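You operate a simulated robot arm through the tools that you are given. There is no shell and no other tool. Be economical: measure what you need, move in short steps, check, and stop when the job is done.

The job below is to be done with a simulated robot arm. You get a single attempt, and the scene is never put back.

TASK
Descale the black strainer in the dip box for 15 minutes, then stand it in the teal tray.
Fine: lid shut while the lamp is lit, and shut again at the end.

Only the result counts: the job must be done as asked and must still hold three seconds after the hand-in. Knocking over, shifting, dropping, spilling or breaking anything else fails it. Lids that push on must go on centred and level and be pressed home; caps that screw on are set level and turned clockwise until they are tight.

THE ROBOT
A 5-joint arm with a two-finger parallel gripper, fixed in place. Base frame: the origin is at the foot of the arm, x ahead of it, y to its left, z up; the work surface is at about z = 0. Readings come in m, degrees, newtons and seconds.
With the tool pointing down near the work surface it reaches from about 0.26 to 0.6 m from the base axis. Its first joint turns from -66.0 to 66.0 degrees. The tool tilts only in the upright plane through the base axis and itself; it spins freely about its own axis. Payload 1.57 kg.
The tool frame sits at the grasp point between the pads (the TCP): z along the fingers, y along the line on which they close. The tips reach 0.03 m beyond it. Largest opening 0.08 m; finger width 0.017, thickness 0.012; the body of the gripper, 0.04 by 0.082 m, starts 0.08 m behind the TCP.
Orientation is told as [roll, pitch, yaw] about the base's x, y, z axes, in that order, counted from this pose: with the fingers straight down and closing along the base's y, the tool's x points along the base's -x, its y along +y and its z along -z.

THE INTERFACE
- The arm moves only by the tool play_rows. Its argument "increments" is a list of rows, each a list of 7 numbers: the opening in per cent of the stroke, from 0 (shut) to 100 (fully open), then the shift along the tool's x, y, z in m, then the turn, a rotation vector about the tool's x, y, z in degrees. In form: [[gripper, x, y, z, wx, wy, wz], ...]. A call has 1 to 8 rows; each row shifts and turns the commanded pose from where the row before left it, along the tool's axes as they then stand. Rows are played at 5 a second. More than 0.05 m and 8.6 degrees between two rows, or a gripper value outside its range, and nothing of the call is played. Where a pose cannot be reached the arm comes as near as it can. A force on the tool above 70 N (or 10 N above the force at the start of the call, whichever is more), or a blocked arm, ends the call early, and 0.2 s more pass. Each finger travels about 0.153 m/s and halts on what it meets, pressing with about 33 N; the grip force reading is that of the motor and also rises with nothing between the fingers. The clock runs only during rows and for 0.2 s after the last one: add rows that do not move to give the fingers time. The reply holds the time, the measured pose of the TCP, the force on the tool along the base axes, the opening and the grip force, in the units named above and with some noise.
- Cameras (640 x 400 px; columns grow to the right, rows downward): "scene" is fixed at [0.0421, 0.3768, 0.5173]; the picture's right is [-0.84, -0.54, 0.00], its down [-0.31, 0.49, -0.82] and it looks along [0.44, -0.69, -0.58] (base axes); focal length 301 px, centre (320, 200). "wrist" rides on the gripper at [0.072, -0.007, -0.122] in the tool frame; the picture's right is [0.09, 1.00, 0.00], its down [-0.84, 0.08, -0.54] and it looks along [-0.54, 0.05, 0.84] (tool axes); focal length 238 px, centre (320, 200). There is no depth. A picture from a camera that has moved, and an enlarged one, comes with that camera's place and axes in the base frame and with its lens. The place of the scene camera against the robot may be out by one fixed shift of up to 0.025 m in any direction.
- capture(camera): a new picture of that camera. No time passes.
- zoom(camera, box): a new picture of the part [left, top, right, bottom] of that camera's present view, enlarged. No time passes.
- close_job(): hands the job in; it is judged then, once.

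Go step by step. Nothing tells you positions but the pictures and the camera data: compare them with the known pose of the tool, close in by small moves and look again before you grip or let go. The budget is 120 turns and 68 pictures, counting those below and the enlarged ones. Unless the task says otherwise, let go and move clear before handing in, and close with one line.

The tools are called as a command line: name --pt "numbers of a row" for each row, then --argument value for the rest, lists and objects as JSON in quotes. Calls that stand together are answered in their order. play_rows: Moves the arm, as the interface text tells. Its arguments: {"type":"object","properties":{"increments":{"type":"array"}},"required":["increments"]} The other tools are called the same way: capture (camera) takes a picture; zoom (camera, box) takes an enlarged picture of a part of a camera's view; close_job () hands the job in.

At the start:

```text
clock: 0.0
tcp_pos: [0.3683, -0.0844, 0.3409]
tcp_rot: [-0.1, 0.0, 0.0]
force: [-0.7, 0.2, 0.2]
finger_gap: 0.0799
grasp_force: 0.0
```

scene: 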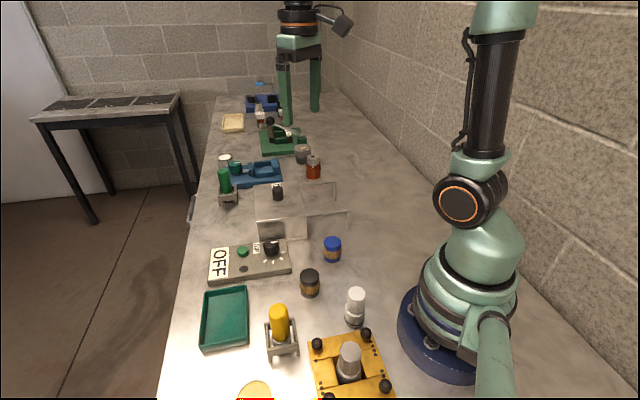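
wrist: 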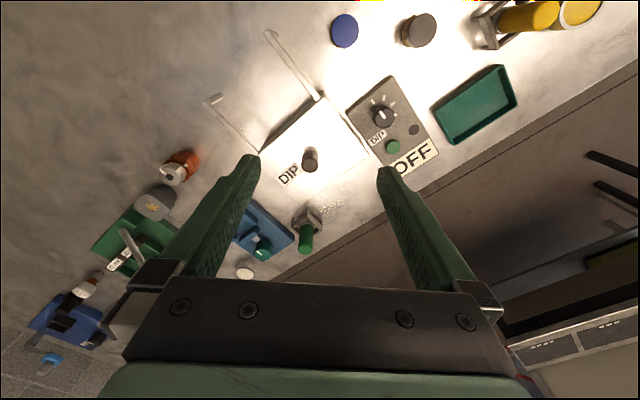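

I see a bench with a control panel (OFF sign, dial, green button), a box marked DIP with a lid and rails, a teal tray and several jars. I'll zoom in for details.

zoom --camera "scene" --box '[190, 170, 390, 295]'

zoom --camera "wrist" --box '[200, 0, 540, 212]'

zoom --camera "scene" --box '[180, 260, 404, 400]'

zoom --camera "scene" --box '[200, 80, 360, 200]'

```text
3.20 times, centred on (290, 232) of scene
camera zoom: at [0.0421, 0.3768, 0.5173], right [-0.84, -0.54, 0.0], down [-0.31, 0.49, -0.82], along [0.44, -0.69, -0.58], focal length 963 px, centre (416, 96)
```

zoom: 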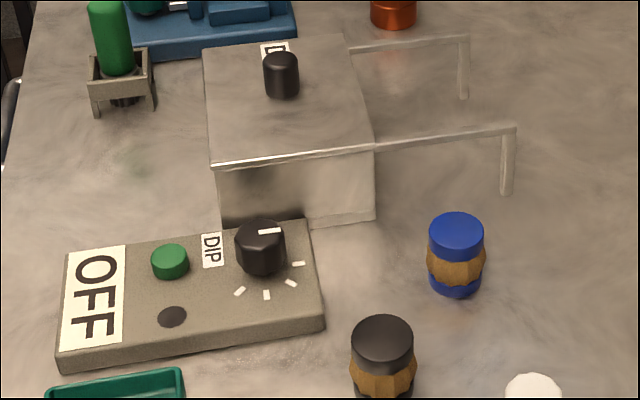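

```text
1.88 times, centred on (370, 106) of wrist
camera zoom: at [0.297, -0.09, 0.4627], right [-0.09, 1.0, 0.0], down [0.84, 0.08, 0.54], along [0.54, 0.05, -0.84], focal length 449 px, centre (226, 377)
```

zoom: 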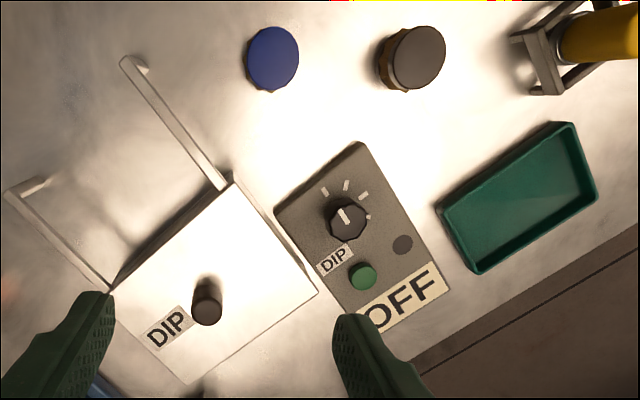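

```text
2.86 times, centred on (292, 330) of scene
camera zoom: at [0.0421, 0.3768, 0.5173], right [-0.84, -0.54, 0.0], down [-0.31, 0.49, -0.82], along [0.44, -0.69, -0.58], focal length 860 px, centre (400, -171)
```

zoom: 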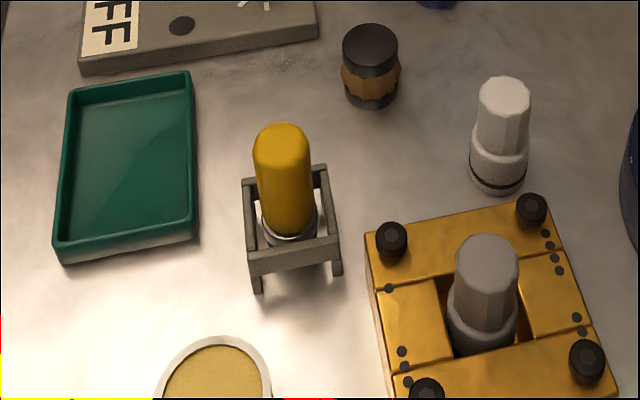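

```text
3.33 times, centred on (280, 140) of scene
camera zoom: at [0.0421, 0.3768, 0.5173], right [-0.84, -0.54, 0.0], down [-0.31, 0.49, -0.82], along [0.44, -0.69, -0.58], focal length 1003 px, centre (453, 400)
```

zoom: 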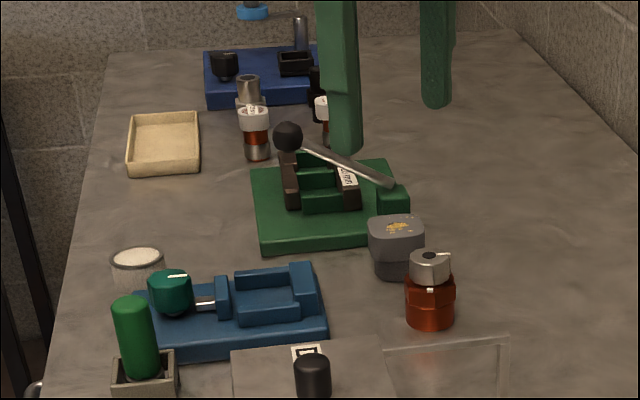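

The black strainer looks to be at about (0.265, 0.05), the panel near (0.40, 0.05), the DIP box near (0.46, -0.09) and the tray near (0.36, 0.20). I'll move in for a closer look at the panel.

play_rows --pt "100 0.016 0.043 0.03 0 0 0" --pt "100 0.016 0.043 0.03 0 0 0" --pt "100 0.016 0.043 0.03 0 0 0" --pt "100 0 0 0 0 0 0"

capture --camera "wrist"

```text
refused: row 1 steps farther than a row can; nothing moved
```

```text
61 pictures are left
camera wrist: at [0.297, -0.09, 0.4627], right [-0.09, 1.0, 0.0], down [0.84, 0.08, 0.54], along [0.54, 0.05, -0.84], focal length 238 px, centre (320, 200)
```

wrist: 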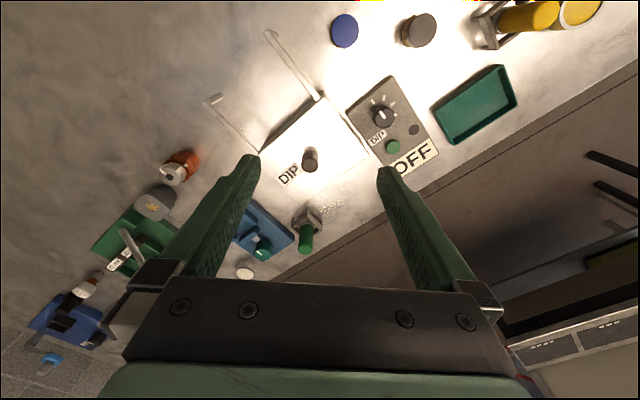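

The step was too long, so I'll use smaller ones.

play_rows --pt "100 0.012 0.034 0.02 0 0 0" --pt "100 0.012 0.034 0.02 0 0 0" --pt "100 0.012 0.034 0.02 0 0 0" --pt "100 0.012 0.034 0.02 0 0 0" --pt "100 0 0 0 0 0 0"

capture --camera "wrist"

```text
clock: 1.2
tcp_pos: [0.3219, 0.0514, 0.2618]
tcp_rot: [0.0, 0.0, 0.0]
force: [-0.2, -1.0, -0.5]
finger_gap: 0.0799
grasp_force: 0.0
```

```text
60 pictures are left
camera wrist: at [0.2496, 0.0455, 0.3827], right [-0.09, 1.0, 0.0], down [0.84, 0.08, 0.54], along [0.54, 0.05, -0.84], focal length 238 px, centre (320, 200)
```

wrist: 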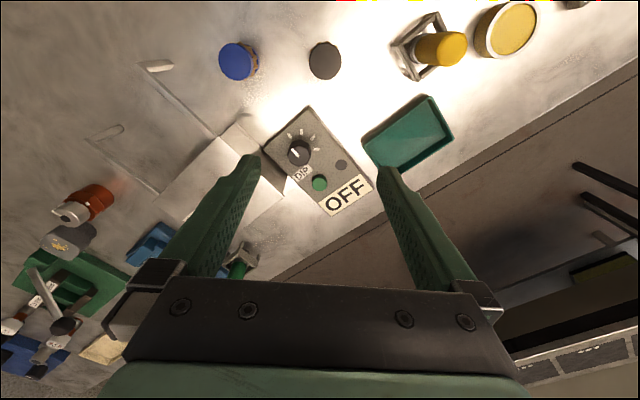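

zoom --camera "wrist" --box '[250, 100, 390, 220]'

zoom --camera "wrist" --box '[80, 40, 290, 240]'

zoom --camera "scene" --box '[200, 230, 300, 290]'

```text
3.33 times, centred on (320, 160) of wrist
camera zoom: at [0.2496, 0.0455, 0.3827], right [-0.09, 1.0, 0.0], down [0.84, 0.08, 0.54], along [0.54, 0.05, -0.84], focal length 794 px, centre (320, 333)
```

zoom: 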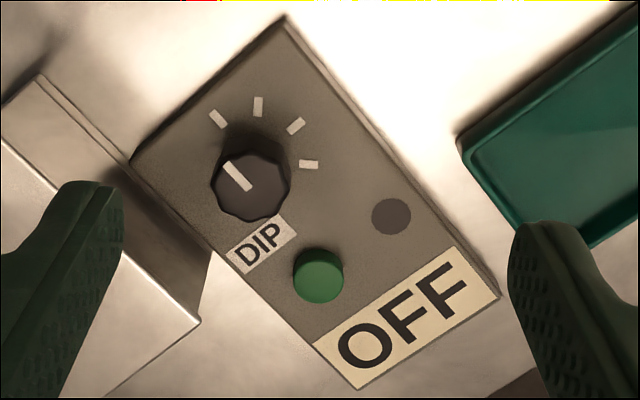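

```text
2.00 times, centred on (185, 140) of wrist
camera zoom: at [0.2496, 0.0455, 0.3827], right [-0.09, 1.0, 0.0], down [0.84, 0.08, 0.54], along [0.54, 0.05, -0.84], focal length 477 px, centre (590, 320)
```

zoom: 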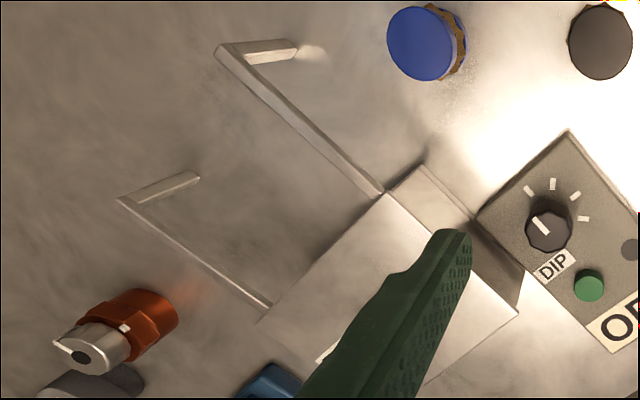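

```text
6.40 times, centred on (250, 260) of scene
camera zoom: at [0.0421, 0.3768, 0.5173], right [-0.84, -0.54, 0.0], down [-0.31, 0.49, -0.82], along [0.44, -0.69, -0.58], focal length 1926 px, centre (768, -184)
```

zoom: 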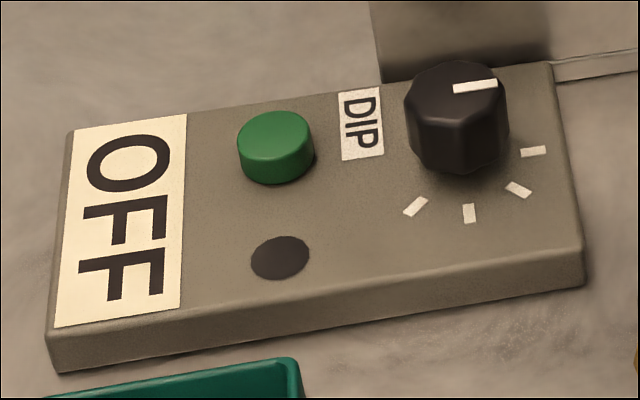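

The dial has four marks about 46° apart with the pointer on the first, and the knob top is at about (0.387, 0.027, 0.048). I'll hover above it and check.

play_rows --pt "70 -0.016 -0.006 0.032 0 0 0" --pt "70 -0.016 -0.006 0.032 0 0 0" --pt "70 -0.016 -0.006 0.032 0 0 0" --pt "70 -0.017 -0.006 0.032 0 0 0" --pt "70 0 0 0 0 0 0"

capture --camera "wrist"

capture --camera "scene"

```text
clock: 2.4
tcp_pos: [0.3874, 0.0283, 0.1344]
tcp_rot: [0.1, -0.1, -0.1]
force: [0.3, -0.1, 0.2]
finger_gap: 0.0559
grasp_force: 0.0
```

```text
56 pictures are left
camera wrist: at [0.3153, 0.0218, 0.2547], right [-0.09, 1.0, 0.0], down [0.84, 0.08, 0.54], along [0.54, 0.05, -0.84], focal length 238 px, centre (320, 200)
```

wrist: 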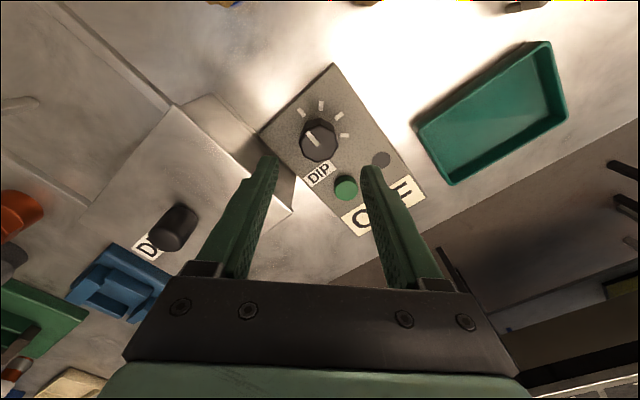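

```text
55 pictures are left
```

scene: 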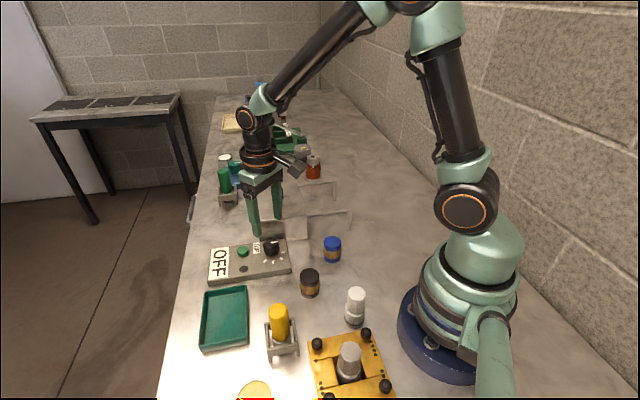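

The tool is over the dial, with x within a few mm. I'll lower it to grip height, with the tips just above the panel.

play_rows --pt "80 0.002 -0.001 0.035 0 0 0" --pt "80 0 0 0.025 0 0 0" --pt "80 0 0 0.01 0 0 0" --pt "80 0 0 0 0 0 0"

capture --camera "wrist"

zoom --camera "scene" --box '[200, 210, 320, 290]'

```text
clock: 3.4
tcp_pos: [0.3831, 0.0282, 0.0633]
tcp_rot: [0.1, 0.0, 0.0]
force: [0.5, -0.1, -0.5]
finger_gap: 0.064
grasp_force: 0.1
```

```text
54 pictures are left
camera wrist: at [0.3121, 0.021, 0.1844], right [-0.09, 1.0, 0.0], down [0.84, 0.08, 0.54], along [0.54, 0.05, -0.84], focal length 238 px, centre (320, 200)
```

wrist: 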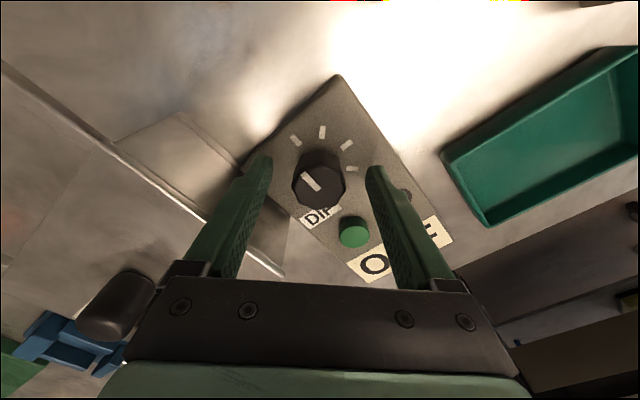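

```text
5.00 times, centred on (260, 250) of scene
camera zoom: at [0.0421, 0.3768, 0.5173], right [-0.84, -0.54, 0.0], down [-0.31, 0.49, -0.82], along [0.44, -0.69, -0.58], focal length 1505 px, centre (620, -50)
```

zoom: 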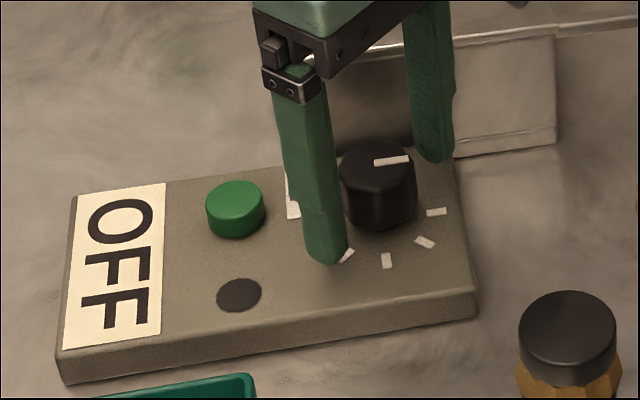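

The knob is centred between the fingers, so I'll grip it and turn clockwise by one mark to see what the sign does.

play_rows --pt "20 0 0 0 0 0 0" --pt "20 0 0 0 0 0 0" --pt "20 0 0 0 0 0 0"

play_rows --pt "20 0 0 0 0 0 7.7" --pt "20 0 0 0 0 0 7.7" --pt "20 0 0 0 0 0 7.7" --pt "20 0 0 0 0 0 7.7" --pt "20 0 0 0 0 0 7.7" --pt "20 0 0 0 0 0 7.7" --pt "20 0 0 0 0 0 0"

zoom --camera "scene" --box '[200, 210, 320, 290]'

```text
clock: 4.2
tcp_pos: [0.3845, 0.0269, 0.0648]
tcp_rot: [0.0, 0.1, 0.0]
force: [2.7, -10.6, -4.6]
finger_gap: 0.0327
grasp_force: 40.5
```

```text
clock: 5.8
tcp_pos: [0.3853, 0.03, 0.0631]
tcp_rot: [0.2, -0.2, -46.0]
force: [17.7, 40.5, -17.0]
finger_gap: 0.0327
grasp_force: 40.2
```

```text
5.00 times, centred on (260, 250) of scene
camera zoom: at [0.0421, 0.3768, 0.5173], right [-0.84, -0.54, 0.0], down [-0.31, 0.49, -0.82], along [0.44, -0.69, -0.58], focal length 1505 px, centre (620, -50)
```

zoom: 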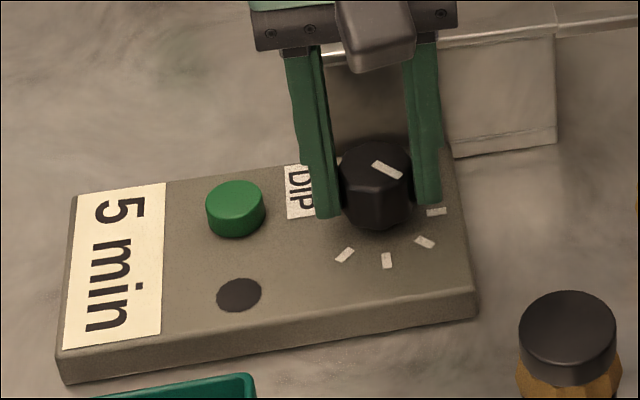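

The sign now reads "5 min". I'll relax the grip to release the side load, regrip and turn one mark further.

play_rows --pt "60 0 0 0 0 0 0" --pt "60 0 0 0 0 0 0" --pt "60 0 0 0 0 0 0"

play_rows --pt "20 0 0 0 0 0 0" --pt "20 0 0 0 0 0 0" --pt "20 0 0 0 0 0 0"

zoom --camera "scene" --box '[200, 210, 320, 290]'

```text
clock: 6.6
tcp_pos: [0.384, 0.0285, 0.0638]
tcp_rot: [0.0, -0.1, -46.2]
force: [-0.6, -0.3, -0.1]
finger_gap: 0.0479
grasp_force: 0.0
```

```text
clock: 7.4
tcp_pos: [0.3868, 0.028, 0.065]
tcp_rot: [0.4, -0.3, -46.0]
force: [22.3, 26.8, -9.6]
finger_gap: 0.0328
grasp_force: 41.2
```

```text
5.00 times, centred on (260, 250) of scene
camera zoom: at [0.0421, 0.3768, 0.5173], right [-0.84, -0.54, 0.0], down [-0.31, 0.49, -0.82], along [0.44, -0.69, -0.58], focal length 1505 px, centre (620, -50)
```

zoom: 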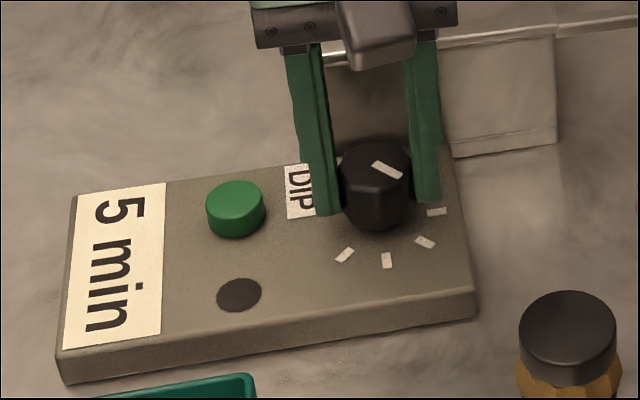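

play_rows --pt "20 0 0.002 0 0 0 7.7" --pt "20 0 0 0 0 0 7.7" --pt "20 0 0 0 0 0 7.7" --pt "20 0 0 0 0 0 7.7" --pt "20 0 0 0 0 0 7.7" --pt "20 0 0 0 0 0 7.7" --pt "20 0 0 0 0 0 0"

zoom --camera "scene" --box '[200, 210, 320, 290]'

```text
clock: 9.0
tcp_pos: [0.3877, 0.0298, 0.0638]
tcp_rot: [0.4, 0.1, -92.4]
force: [23.5, 12.6, -12.7]
finger_gap: 0.0326
grasp_force: 40.7
```

```text
5.00 times, centred on (260, 250) of scene
camera zoom: at [0.0421, 0.3768, 0.5173], right [-0.84, -0.54, 0.0], down [-0.31, 0.49, -0.82], along [0.44, -0.69, -0.58], focal length 1505 px, centre (620, -50)
```

zoom: 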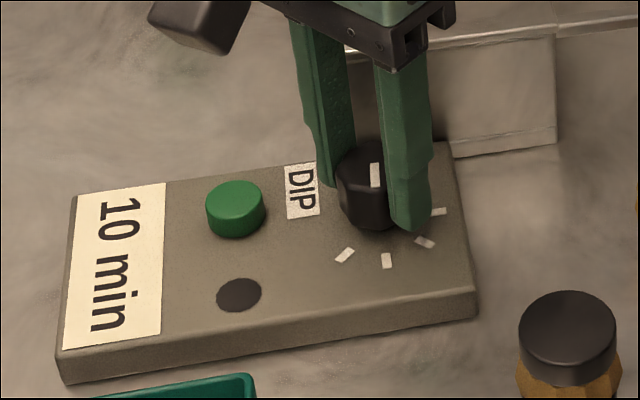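

The sign reads 10 min, so one more mark should give 15.

play_rows --pt "20 0 0 0 0 0 7.7" --pt "20 0 0 0 0 0 7.7" --pt "20 0 0 0 0 0 7.7" --pt "20 0 0 0 0 0 7.7" --pt "20 0 0 0 0 0 7.7" --pt "20 0 0 0 0 0 7.7" --pt "20 0 0 0 0 0 0"

zoom --camera "scene" --box '[200, 210, 320, 290]'

```text
clock: 10.6
tcp_pos: [0.3883, 0.0274, 0.0653]
tcp_rot: [0.3, 0.4, -138.8]
force: [22.2, -19.0, -1.2]
finger_gap: 0.0331
grasp_force: 41.1
```

```text
5.00 times, centred on (260, 250) of scene
camera zoom: at [0.0421, 0.3768, 0.5173], right [-0.84, -0.54, 0.0], down [-0.31, 0.49, -0.82], along [0.44, -0.69, -0.58], focal length 1505 px, centre (620, -50)
```

zoom: 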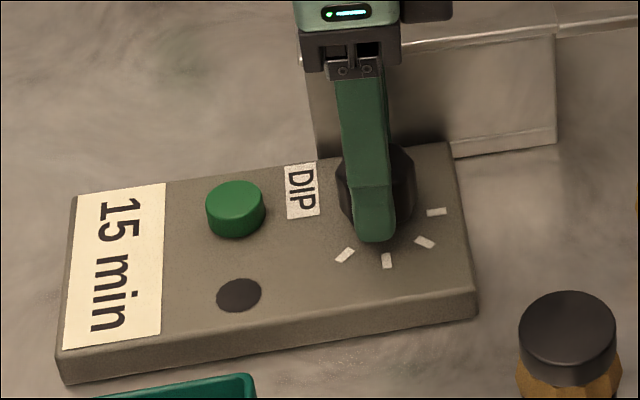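

The dial is set to 15 min. I'll release it, lift, and turn the tool back towards the rail direction.

play_rows --pt "70 0 0 0 0 0 0" --pt "70 0 0 0 0 0 0" --pt "70 0 0 -0.03 0 0 0" --pt "70 0 0 -0.03 0 0 0" --pt "70 0 0 -0.03 0 0 0" --pt "70 0 0 -0.02 0 0 -8.5" --pt "70 0 0 0 0 0 -8.5" --pt "70 0 0 0 0 0 -8.5"

play_rows --pt "70 0 0 0 0 0 -8.5" --pt "70 0 0 0 0 0 -8.5" --pt "70 0 0 0 0 0 -8.5" --pt "70 0 0 0 0 0 -8.5" --pt "70 0 0 0 0 0 -8.5" --pt "70 0 0 0 0 0 -8.5" --pt "70 0 0 0 0 0 -8.5" --pt "70 0 0 0 0 0 -8.3"

capture --camera "wrist"

zoom --camera "scene" --box '[190, 180, 370, 300]'

```text
clock: 12.4
tcp_pos: [0.3856, 0.0281, 0.1733]
tcp_rot: [0.0, -0.1, -112.8]
force: [1.0, -0.5, -0.4]
finger_gap: 0.056
grasp_force: 0.1
```

```text
clock: 14.2
tcp_pos: [0.3839, 0.029, 0.1746]
tcp_rot: [0.0, 0.0, -45.1]
force: [-0.5, 0.1, 0.1]
finger_gap: 0.0561
grasp_force: 0.0
```

```text
48 pictures are left
camera wrist: at [0.33, 0.0753, 0.2948], right [0.64, 0.77, 0.0], down [0.65, -0.54, 0.54], along [0.42, -0.35, -0.84], focal length 238 px, centre (320, 200)
```

wrist: 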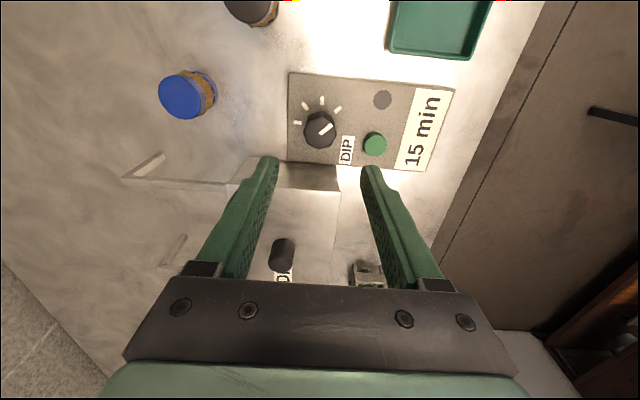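

```text
3.33 times, centred on (280, 240) of scene
camera zoom: at [0.0421, 0.3768, 0.5173], right [-0.84, -0.54, 0.0], down [-0.31, 0.49, -0.82], along [0.44, -0.69, -0.58], focal length 1003 px, centre (453, 67)
```

zoom: 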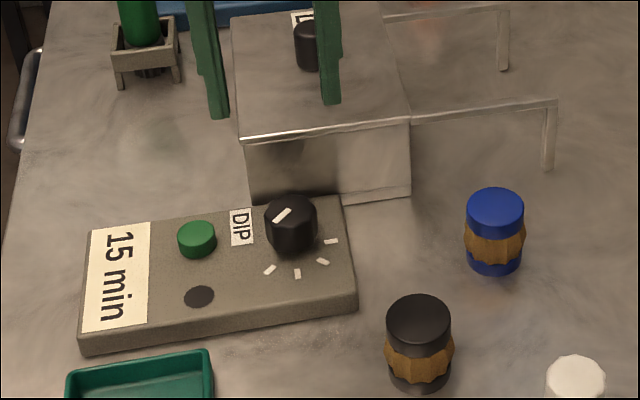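

The knob position agrees at about (0.462, -0.095). I'll move above it, closing along the rail direction.

play_rows --pt "85 -0.036 -0.008 0 0 0 0" --pt "85 -0.036 -0.008 0 0 0 0" --pt "85 -0.036 -0.008 0 0 0 0" --pt "85 -0.0355 -0.008 0 0 0 0" --pt "85 0 0 0.02 0 0 0" --pt "85 0 0 0 0 0 0"

capture --camera "wrist"

zoom --camera "scene" --box '[190, 150, 370, 270]'

```text
clock: 15.6
tcp_pos: [0.4633, -0.0956, 0.1542]
tcp_rot: [0.1, 0.0, -45.3]
force: [0.0, 0.7, 0.0]
finger_gap: 0.068
grasp_force: 0.0
```

```text
46 pictures are left
camera wrist: at [0.408, -0.0484, 0.2748], right [0.64, 0.77, 0.0], down [0.64, -0.54, 0.54], along [0.41, -0.35, -0.84], focal length 238 px, centre (320, 200)
```

wrist: 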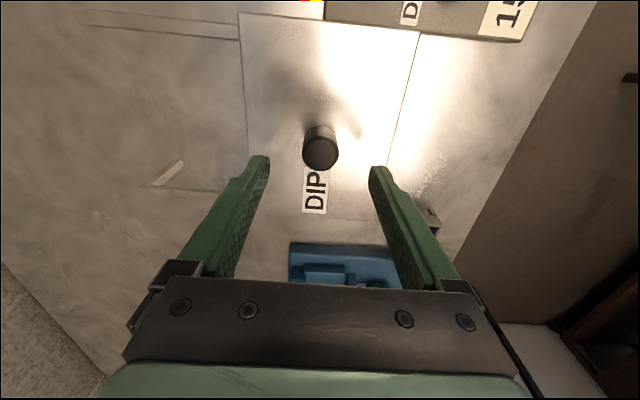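

```text
3.33 times, centred on (280, 210) of scene
camera zoom: at [0.0421, 0.3768, 0.5173], right [-0.84, -0.54, 0.0], down [-0.31, 0.49, -0.82], along [0.44, -0.69, -0.58], focal length 1003 px, centre (453, 167)
```

zoom: 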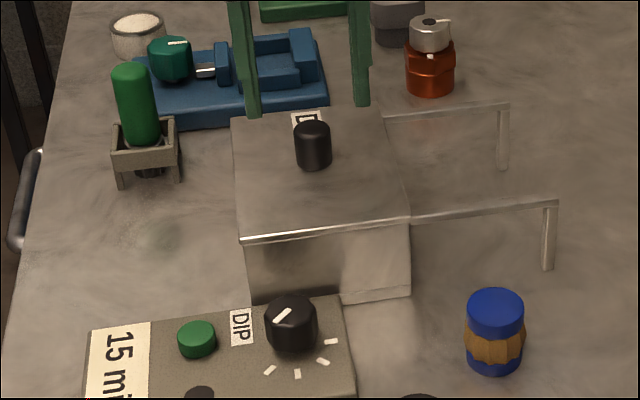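

The lid top works out at about z = 0.08, so I'll lower to tips just above that and look.

play_rows --pt "85 0.004 0 0.02 0 0 0" --pt "85 0 0 0.013 0 0 0" --pt "85 0 0 0 0 0 0"

zoom --camera "scene" --box '[220, 160, 330, 240]'

capture --camera "wrist"

```text
clock: 16.4
tcp_pos: [0.4595, -0.0919, 0.1214]
tcp_rot: [0.0, 0.0, -45.3]
force: [0.7, -0.3, 0.9]
finger_gap: 0.068
grasp_force: 0.1
```

```text
5.00 times, centred on (275, 200) of scene
camera zoom: at [0.0421, 0.3768, 0.5173], right [-0.84, -0.54, 0.0], down [-0.31, 0.49, -0.82], along [0.44, -0.69, -0.58], focal length 1505 px, centre (545, 200)
```

zoom: 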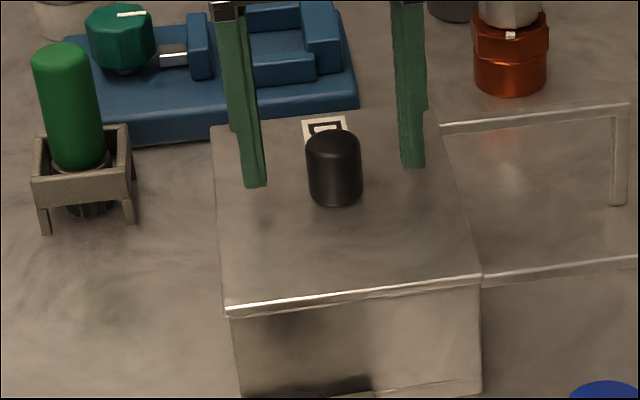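

```text
43 pictures are left
camera wrist: at [0.4052, -0.0459, 0.2416], right [0.64, 0.77, 0.0], down [0.64, -0.54, 0.54], along [0.42, -0.35, -0.84], focal length 238 px, centre (320, 200)
```

wrist: 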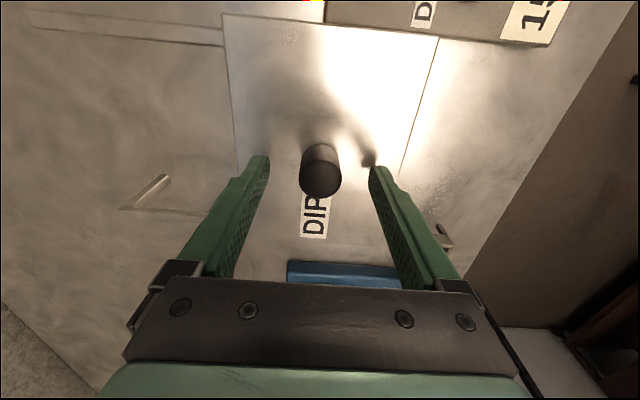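

The knob is well between the fingers. I'll lower slightly and grip.

play_rows --pt "85 0.003 0 0.004 0 0 0" --pt "10 0 0 0 0 0 0" --pt "10 0 0 0 0 0 0" --pt "10 0 0 0 0 0 0" --pt "10 0 0 0 0 0 0"

zoom --camera "scene" --box '[220, 160, 330, 240]'

```text
clock: 17.6
tcp_pos: [0.458, -0.0907, 0.1166]
tcp_rot: [0.1, -0.1, -45.4]
force: [1.8, -3.6, -0.8]
finger_gap: 0.0271
grasp_force: 37.9
```

```text
5.00 times, centred on (275, 200) of scene
camera zoom: at [0.0421, 0.3768, 0.5173], right [-0.84, -0.54, 0.0], down [-0.31, 0.49, -0.82], along [0.44, -0.69, -0.58], focal length 1505 px, centre (545, 200)
```

zoom: 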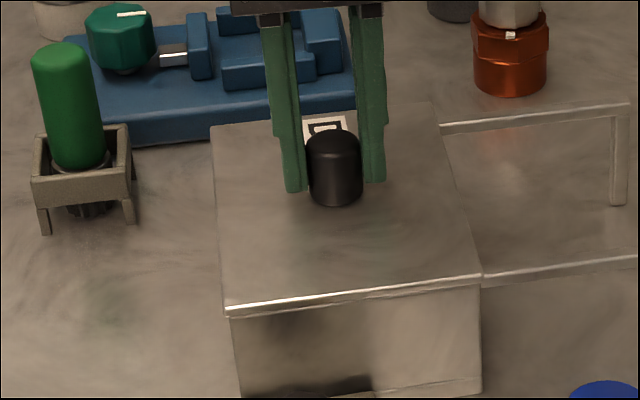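

Gripped at the knob's full diameter. I'll try sliding 4 cm along the rails.

play_rows --pt "10 0 -0.01 0 0 0 0" --pt "10 0 -0.015 0 0 0 0" --pt "10 0 -0.015 0 0 0 0" --pt "10 0 0 0 0 0 0"

capture --camera "scene"

```text
clock: 18.6
tcp_pos: [0.43, -0.1187, 0.116]
tcp_rot: [0.0, -0.1, -45.2]
force: [2.9, -2.4, 4.2]
finger_gap: 0.0272
grasp_force: 38.3
```

```text
41 pictures are left
```

scene: 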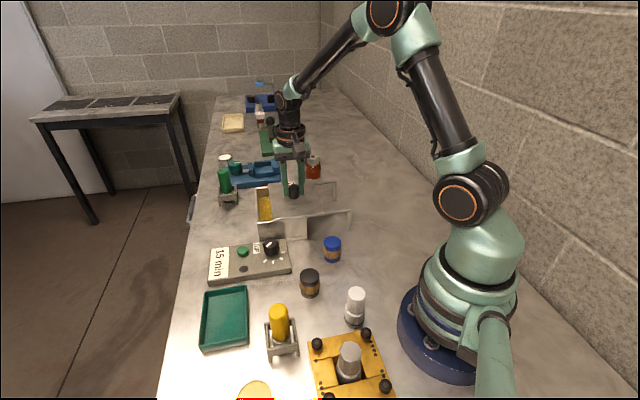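

The lid slides freely and the yellow bath is appearing. I'll continue opening.

play_rows --pt "10 0 -0.015 0 0 0 0" --pt "10 0 -0.015 0 0 0 0" --pt "10 0 -0.015 0 0 0 0" --pt "10 0 -0.01 0 0 0 0" --pt "10 0 -0.01 0 0 0 0" --pt "10 0 0 0 0 0 0"

zoom --camera "scene" --box '[190, 150, 370, 270]'

```text
clock: 20.0
tcp_pos: [0.3844, -0.1657, 0.1166]
tcp_rot: [0.1, 0.0, -45.4]
force: [-5.0, 4.7, 27.7]
finger_gap: 0.0276
grasp_force: 37.5
```

```text
3.33 times, centred on (280, 210) of scene
camera zoom: at [0.042, 0.3768, 0.5172], right [-0.84, -0.54, 0.0], down [-0.31, 0.49, -0.82], along [0.44, -0.69, -0.58], focal length 1003 px, centre (453, 167)
```

zoom: 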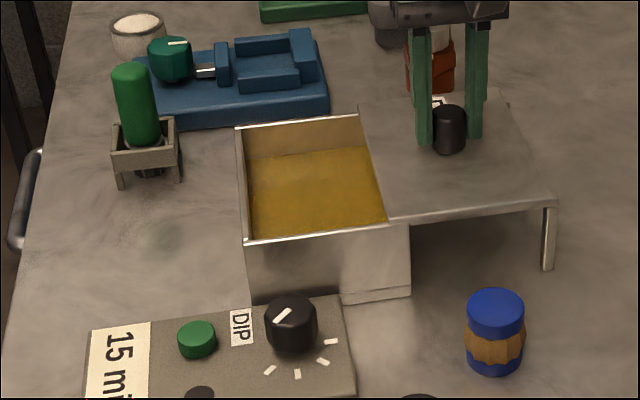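

The lid is open almost to the rail end, exposing the bath. I'll release it, rise, and turn towards the black strainer.

play_rows --pt "60 0 0 0 0 0 0" --pt "60 0 0 0 0 0 0" --pt "60 0 0 -0.03 0 0 0" --pt "60 0 0 -0.03 0 0 0" --pt "100 0 0 -0.04 0 0 0" --pt "100 0 0 -0.03 0 0 0" --pt "100 0 0 0 0 0 0"

capture --camera "wrist"

zoom --camera "scene" --box '[190, 150, 370, 270]'

```text
clock: 21.6
tcp_pos: [0.3831, -0.165, 0.2472]
tcp_rot: [0.0, 0.1, -45.2]
force: [-0.3, 0.3, 0.2]
finger_gap: 0.0799
grasp_force: 0.0
```

```text
39 pictures are left
camera wrist: at [0.3277, -0.1178, 0.3675], right [0.64, 0.77, 0.0], down [0.64, -0.54, 0.54], along [0.42, -0.35, -0.84], focal length 238 px, centre (320, 200)
```

wrist: 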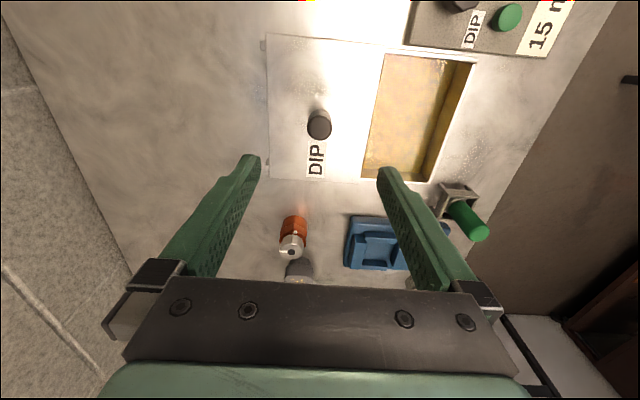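

```text
3.33 times, centred on (280, 210) of scene
camera zoom: at [0.0421, 0.3768, 0.5173], right [-0.84, -0.54, 0.0], down [-0.31, 0.49, -0.82], along [0.44, -0.69, -0.58], focal length 1003 px, centre (453, 167)
```

zoom: 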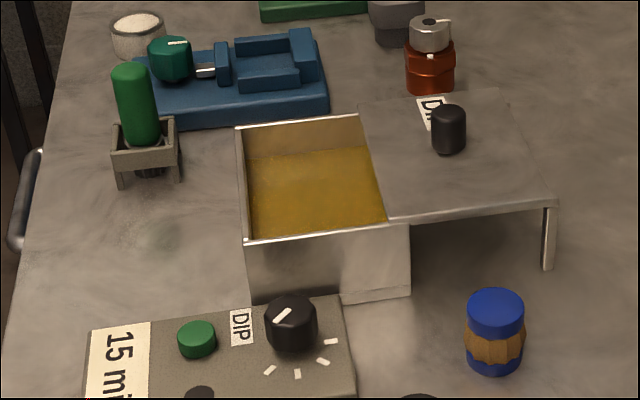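

The opening is centred near (0.464, -0.083). Now I'll go above the black strainer at about (0.263, 0.052).

play_rows --pt "100 0.04 0.0114 0 0 0 0" --pt "100 0.04 0.0114 0 0 0 0" --pt "100 0.04 0.0114 0 0 0 0" --pt "100 0.04 0.0114 0 0 0 0" --pt "100 0.04 0.0114 0 0 0 0" --pt "100 0.038 0.0114 0 0 0 0"

play_rows --pt "100 0 0 0 0 0 -7.5" --pt "100 0 0 0 0 0 -7.5" --pt "100 0 0 0 0 0 -7.5" --pt "100 0 0 0 0 0 -7.5" --pt "100 0 0 0 0 0 -7.5" --pt "100 0 0 0 0 0 -7.7" --pt "100 0 0 0.03 0 0 0" --pt "100 0 0 0.03 0 0 0"

capture --camera "wrist"

zoom --camera "scene" --box '[250, 200, 400, 320]'

```text
clock: 23.0
tcp_pos: [0.2645, 0.0515, 0.2465]
tcp_rot: [0.0, 0.0, -45.3]
force: [0.5, 0.1, 0.0]
finger_gap: 0.08
grasp_force: 0.0
```

```text
clock: 24.8
tcp_pos: [0.2636, 0.0523, 0.1865]
tcp_rot: [0.0, 0.1, 0.0]
force: [-0.1, 0.7, -0.2]
finger_gap: 0.0798
grasp_force: 0.0
```

```text
37 pictures are left
camera wrist: at [0.1932, 0.0462, 0.3077], right [-0.09, 1.0, 0.0], down [0.84, 0.08, 0.54], along [0.54, 0.05, -0.84], focal length 238 px, centre (320, 200)
```

wrist: 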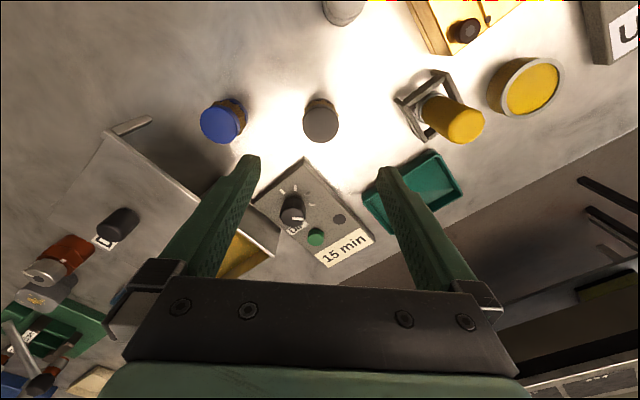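

```text
3.33 times, centred on (325, 260) of scene
camera zoom: at [0.0421, 0.3768, 0.5173], right [-0.84, -0.54, 0.0], down [-0.31, 0.49, -0.82], along [0.44, -0.69, -0.58], focal length 1003 px, centre (303, 0)
```

zoom: 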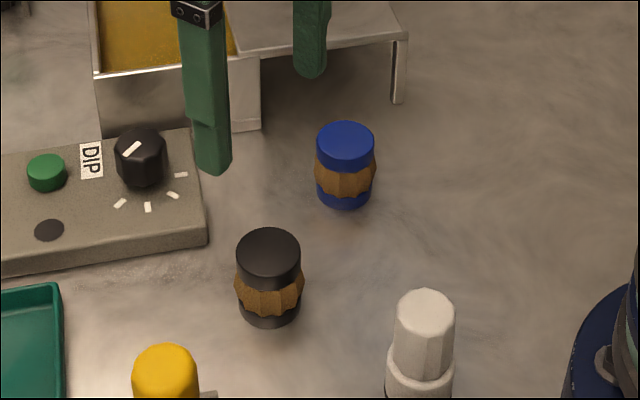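

The tool is centred over the strainer, whose top is at about z = 0.05. I'll descend so that the tips straddle its black collar.

play_rows --pt "100 0.001 0.001 0.04 0 0 0" --pt "100 0 0 0.04 0 0 0" --pt "100 0 0 0.03 0 0 0" --pt "100 0 0 0.013 0 0 0" --pt "100 0 0 0 0 0 0"

zoom --camera "scene" --box '[250, 220, 370, 310]'

capture --camera "wrist"

```text
clock: 26.0
tcp_pos: [0.2646, 0.0522, 0.0638]
tcp_rot: [-0.1, 0.0, -0.1]
force: [0.1, -0.7, -0.4]
finger_gap: 0.0798
grasp_force: 0.0
```

```text
4.44 times, centred on (310, 265) of scene
camera zoom: at [0.0421, 0.3768, 0.5173], right [-0.84, -0.54, 0.0], down [-0.31, 0.49, -0.82], along [0.44, -0.69, -0.58], focal length 1338 px, centre (364, -89)
```

zoom: 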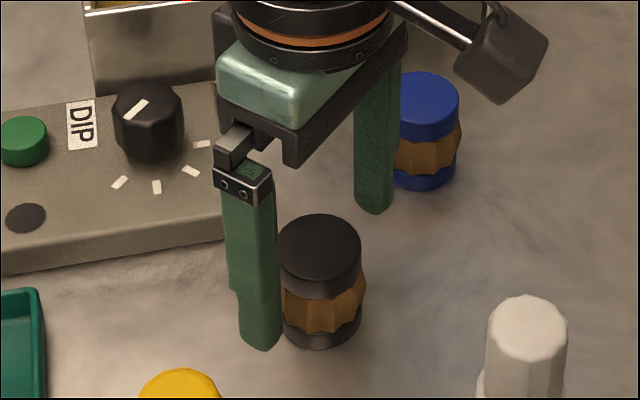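

```text
34 pictures are left
camera wrist: at [0.1923, 0.0465, 0.1846], right [-0.09, 1.0, 0.0], down [0.84, 0.08, 0.54], along [0.54, 0.05, -0.84], focal length 238 px, centre (320, 200)
```

wrist: 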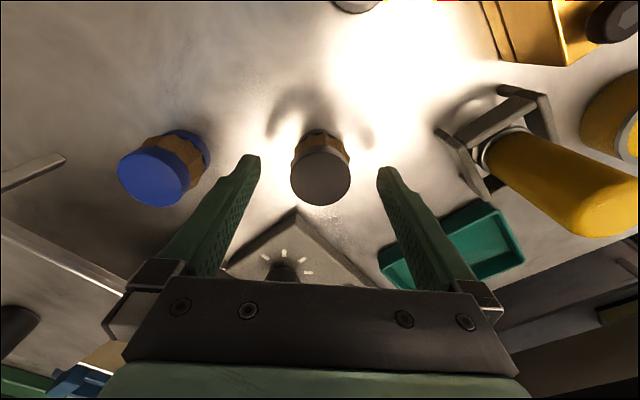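

Shifting 4 mm towards the base, then gripping.

play_rows --pt "100 0.004 0.001 0.002 0 0 0" --pt "60 0 0 0 0 0 0" --pt "45 0 0 0 0 0 0" --pt "25 0 0 0 0 0 0" --pt "25 0 0 0 0 0 0"

zoom --camera "scene" --box '[250, 220, 370, 310]'

```text
clock: 27.2
tcp_pos: [0.2607, 0.0532, 0.0616]
tcp_rot: [-0.1, -0.1, -0.1]
force: [0.1, 1.1, 0.0]
finger_gap: 0.0379
grasp_force: 32.9
```

```text
4.44 times, centred on (310, 265) of scene
camera zoom: at [0.0421, 0.3768, 0.5173], right [-0.84, -0.54, 0.0], down [-0.31, 0.49, -0.82], along [0.44, -0.69, -0.58], focal length 1338 px, centre (364, -89)
```

zoom: 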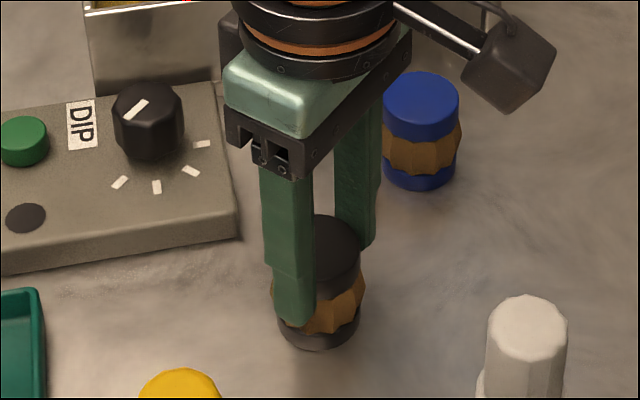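

Gripped. I'll lift and carry it over the bath.

play_rows --pt "20 0 0 -0.02 0 0 0" --pt "20 0 0 -0.03 0 0 0" --pt "20 0 0 -0.04 0 0 0" --pt "20 0 0 -0.04 0 0 0" --pt "20 0 0 -0.02 0 0 0" --pt "20 0 0 0 0 0 0"

play_rows --pt "20 -0.0339 -0.0227 0 0 0 0" --pt "20 -0.0339 -0.0227 0 0 0 0" --pt "20 -0.0339 -0.0227 0 0 0 0" --pt "20 -0.0339 -0.0227 0 0 0 0" --pt "20 -0.0339 -0.0227 0 0 0 0" --pt "20 -0.0339 -0.0227 0 0 0 0" --pt "20 0 0 0 0 0 -7.5" --pt "20 0 0 0 0 0 -7.5"

play_rows --pt "20 0 0 0 0 0 -7.5" --pt "20 0 0 0 0 0 -7.5" --pt "20 0 0 0 0 0 -7.5" --pt "20 0 0 0 0 0 -7.5" --pt "20 0 0 0 0 0 0"

capture --camera "wrist"

zoom --camera "scene" --box '[190, 130, 370, 250]'

```text
clock: 28.6
tcp_pos: [0.2596, 0.0544, 0.2113]
tcp_rot: [0.1, 0.0, -0.1]
force: [-0.1, -0.2, -1.3]
finger_gap: 0.0379
grasp_force: 32.6
```

```text
clock: 30.4
tcp_pos: [0.4624, -0.0814, 0.2116]
tcp_rot: [0.0, -0.1, 15.1]
force: [-0.6, 0.2, -1.2]
finger_gap: 0.0378
grasp_force: 32.8
```

```text
clock: 31.6
tcp_pos: [0.463, -0.0803, 0.2119]
tcp_rot: [-0.1, 0.1, 45.1]
force: [0.7, 0.2, -1.0]
finger_gap: 0.0378
grasp_force: 33.0
```

```text
32 pictures are left
camera wrist: at [0.4171, -0.1372, 0.3326], right [-0.77, 0.64, 0.0], down [0.54, 0.65, 0.54], along [0.35, 0.42, -0.84], focal length 238 px, centre (320, 200)
```

wrist: 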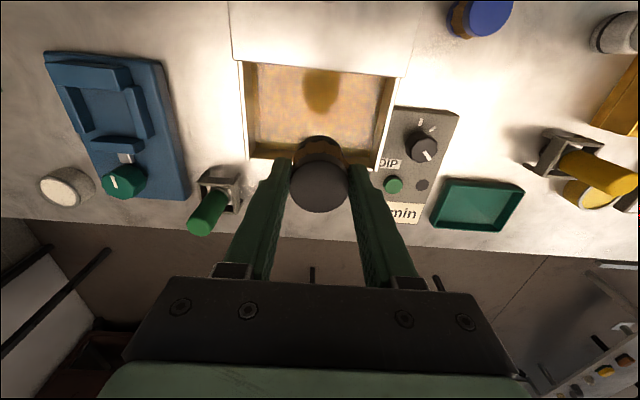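

```text
3.33 times, centred on (280, 190) of scene
camera zoom: at [0.0421, 0.3768, 0.5173], right [-0.84, -0.54, 0.0], down [-0.31, 0.49, -0.82], along [0.44, -0.69, -0.58], focal length 1003 px, centre (453, 233)
```

zoom: 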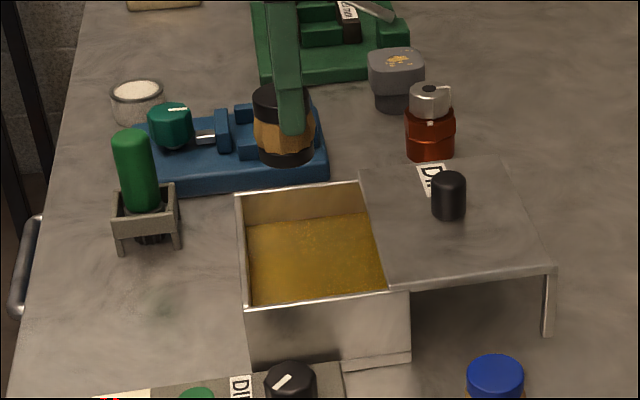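

The strainer is over the opening, whose centre I take to be about (0.461, -0.086). I'll adjust a few mm and lower it.

play_rows --pt "20 0.005 -0.002 0 0 0 0" --pt "20 0 0 0.03 0 0 0" --pt "20 0 0 0.03 0 0 0" --pt "20 0 0 0.01 0 0 0" --pt "20 0 0 0 0 0 0"

zoom --camera "scene" --box '[200, 140, 350, 240]'

capture --camera "wrist"

```text
clock: 32.8
tcp_pos: [0.4604, -0.0876, 0.1408]
tcp_rot: [0.0, 0.0, 45.0]
force: [-0.3, 0.1, -0.8]
finger_gap: 0.038
grasp_force: 33.2
```

```text
4.00 times, centred on (275, 190) of scene
camera zoom: at [0.0421, 0.3768, 0.5173], right [-0.84, -0.54, 0.0], down [-0.31, 0.49, -0.82], along [0.44, -0.69, -0.58], focal length 1204 px, centre (500, 240)
```

zoom: 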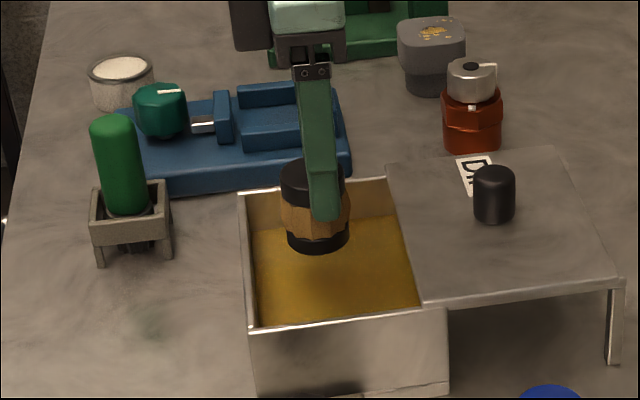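

```text
29 pictures are left
camera wrist: at [0.4148, -0.142, 0.2627], right [-0.77, 0.64, 0.0], down [0.54, 0.65, 0.54], along [0.35, 0.42, -0.84], focal length 238 px, centre (320, 200)
```

wrist: 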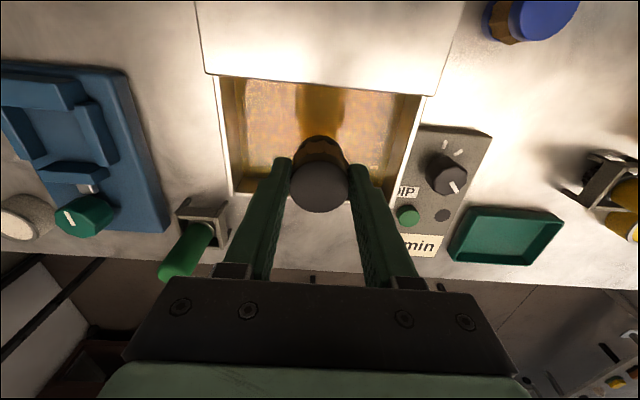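

The strainer bottom is at rim level and centred in the opening. Lowering on.

play_rows --pt "20 0 0 0.02 0 0 0" --pt "20 0 0 0.02 0 0 0" --pt "20 0 0 0.015 0 0 0" --pt "20 0 0 0.01 0 0 0" --pt "20 0 0 0 0 0 0"

zoom --camera "scene" --box '[200, 140, 350, 240]'

```text
clock: 34.0
tcp_pos: [0.4623, -0.0874, 0.0781]
tcp_rot: [0.0, 0.0, 44.8]
force: [0.9, -0.1, -0.9]
finger_gap: 0.0377
grasp_force: 33.3
```

```text
4.00 times, centred on (275, 190) of scene
camera zoom: at [0.0421, 0.3768, 0.5173], right [-0.84, -0.54, 0.0], down [-0.31, 0.49, -0.82], along [0.44, -0.69, -0.58], focal length 1204 px, centre (500, 240)
```

zoom: 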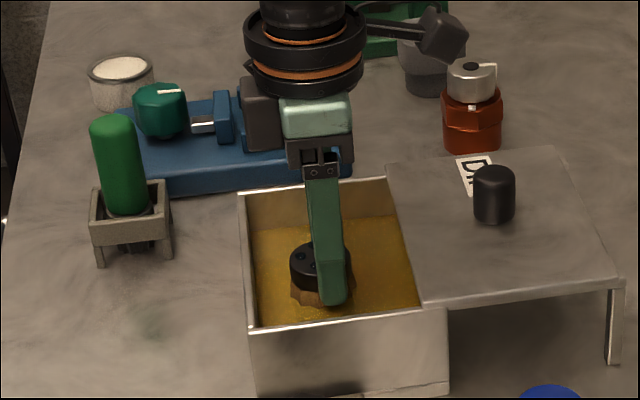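

play_rows --pt "20 0 0 0.004 0 0 0" --pt "20 0 0 0.003 0 0 0" --pt "20 0 0 0.002 0 0 0" --pt "20 0 0 0 0 0 0"

```text
clock: 35.0
tcp_pos: [0.4623, -0.0863, 0.069]
tcp_rot: [-0.3, 0.0, 45.0]
force: [-2.2, 4.9, 23.9]
finger_gap: 0.0379
grasp_force: 33.0
```

It is on the floor of the bath. I'll release it and rise.

play_rows --pt "20 0 0 -0.002 0 0 0" --pt "65 0 0 0 0 0 0" --pt "65 0 0 0 0 0 0" --pt "65 0 0 -0.02 0 0 0" --pt "65 0 0 -0.03 0 0 0" --pt "65 0 0 -0.03 0 0 0" --pt "65 0 0 -0.03 0 0 0" --pt "65 0 0 -0.02 0 0 0"

zoom --camera "scene" --box '[200, 140, 350, 240]'

capture --camera "wrist"

```text
clock: 36.8
tcp_pos: [0.4609, -0.0872, 0.1994]
tcp_rot: [0.0, 0.0, 44.9]
force: [0.2, -0.1, -0.2]
finger_gap: 0.052
grasp_force: 0.1
```

```text
4.00 times, centred on (275, 190) of scene
camera zoom: at [0.0421, 0.3768, 0.5173], right [-0.84, -0.54, 0.0], down [-0.31, 0.49, -0.82], along [0.44, -0.69, -0.58], focal length 1204 px, centre (500, 240)
```

zoom: 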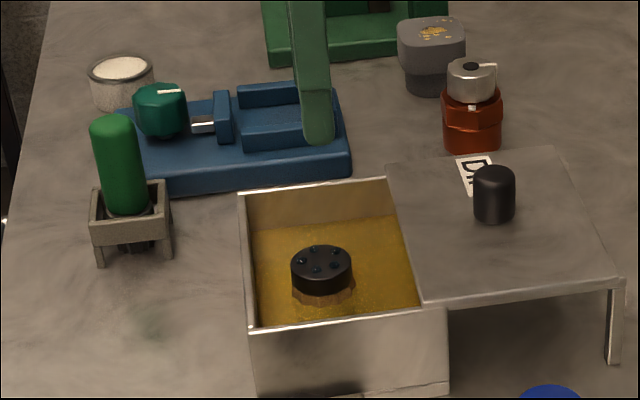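

```text
26 pictures are left
camera wrist: at [0.4146, -0.1421, 0.3203], right [-0.77, 0.64, 0.0], down [0.54, 0.65, 0.54], along [0.35, 0.42, -0.84], focal length 238 px, centre (320, 200)
```

wrist: 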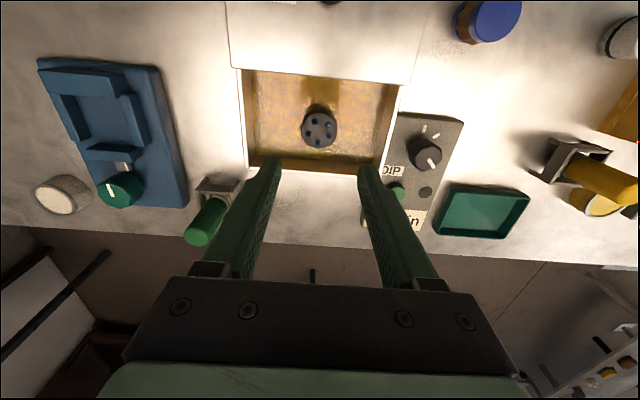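

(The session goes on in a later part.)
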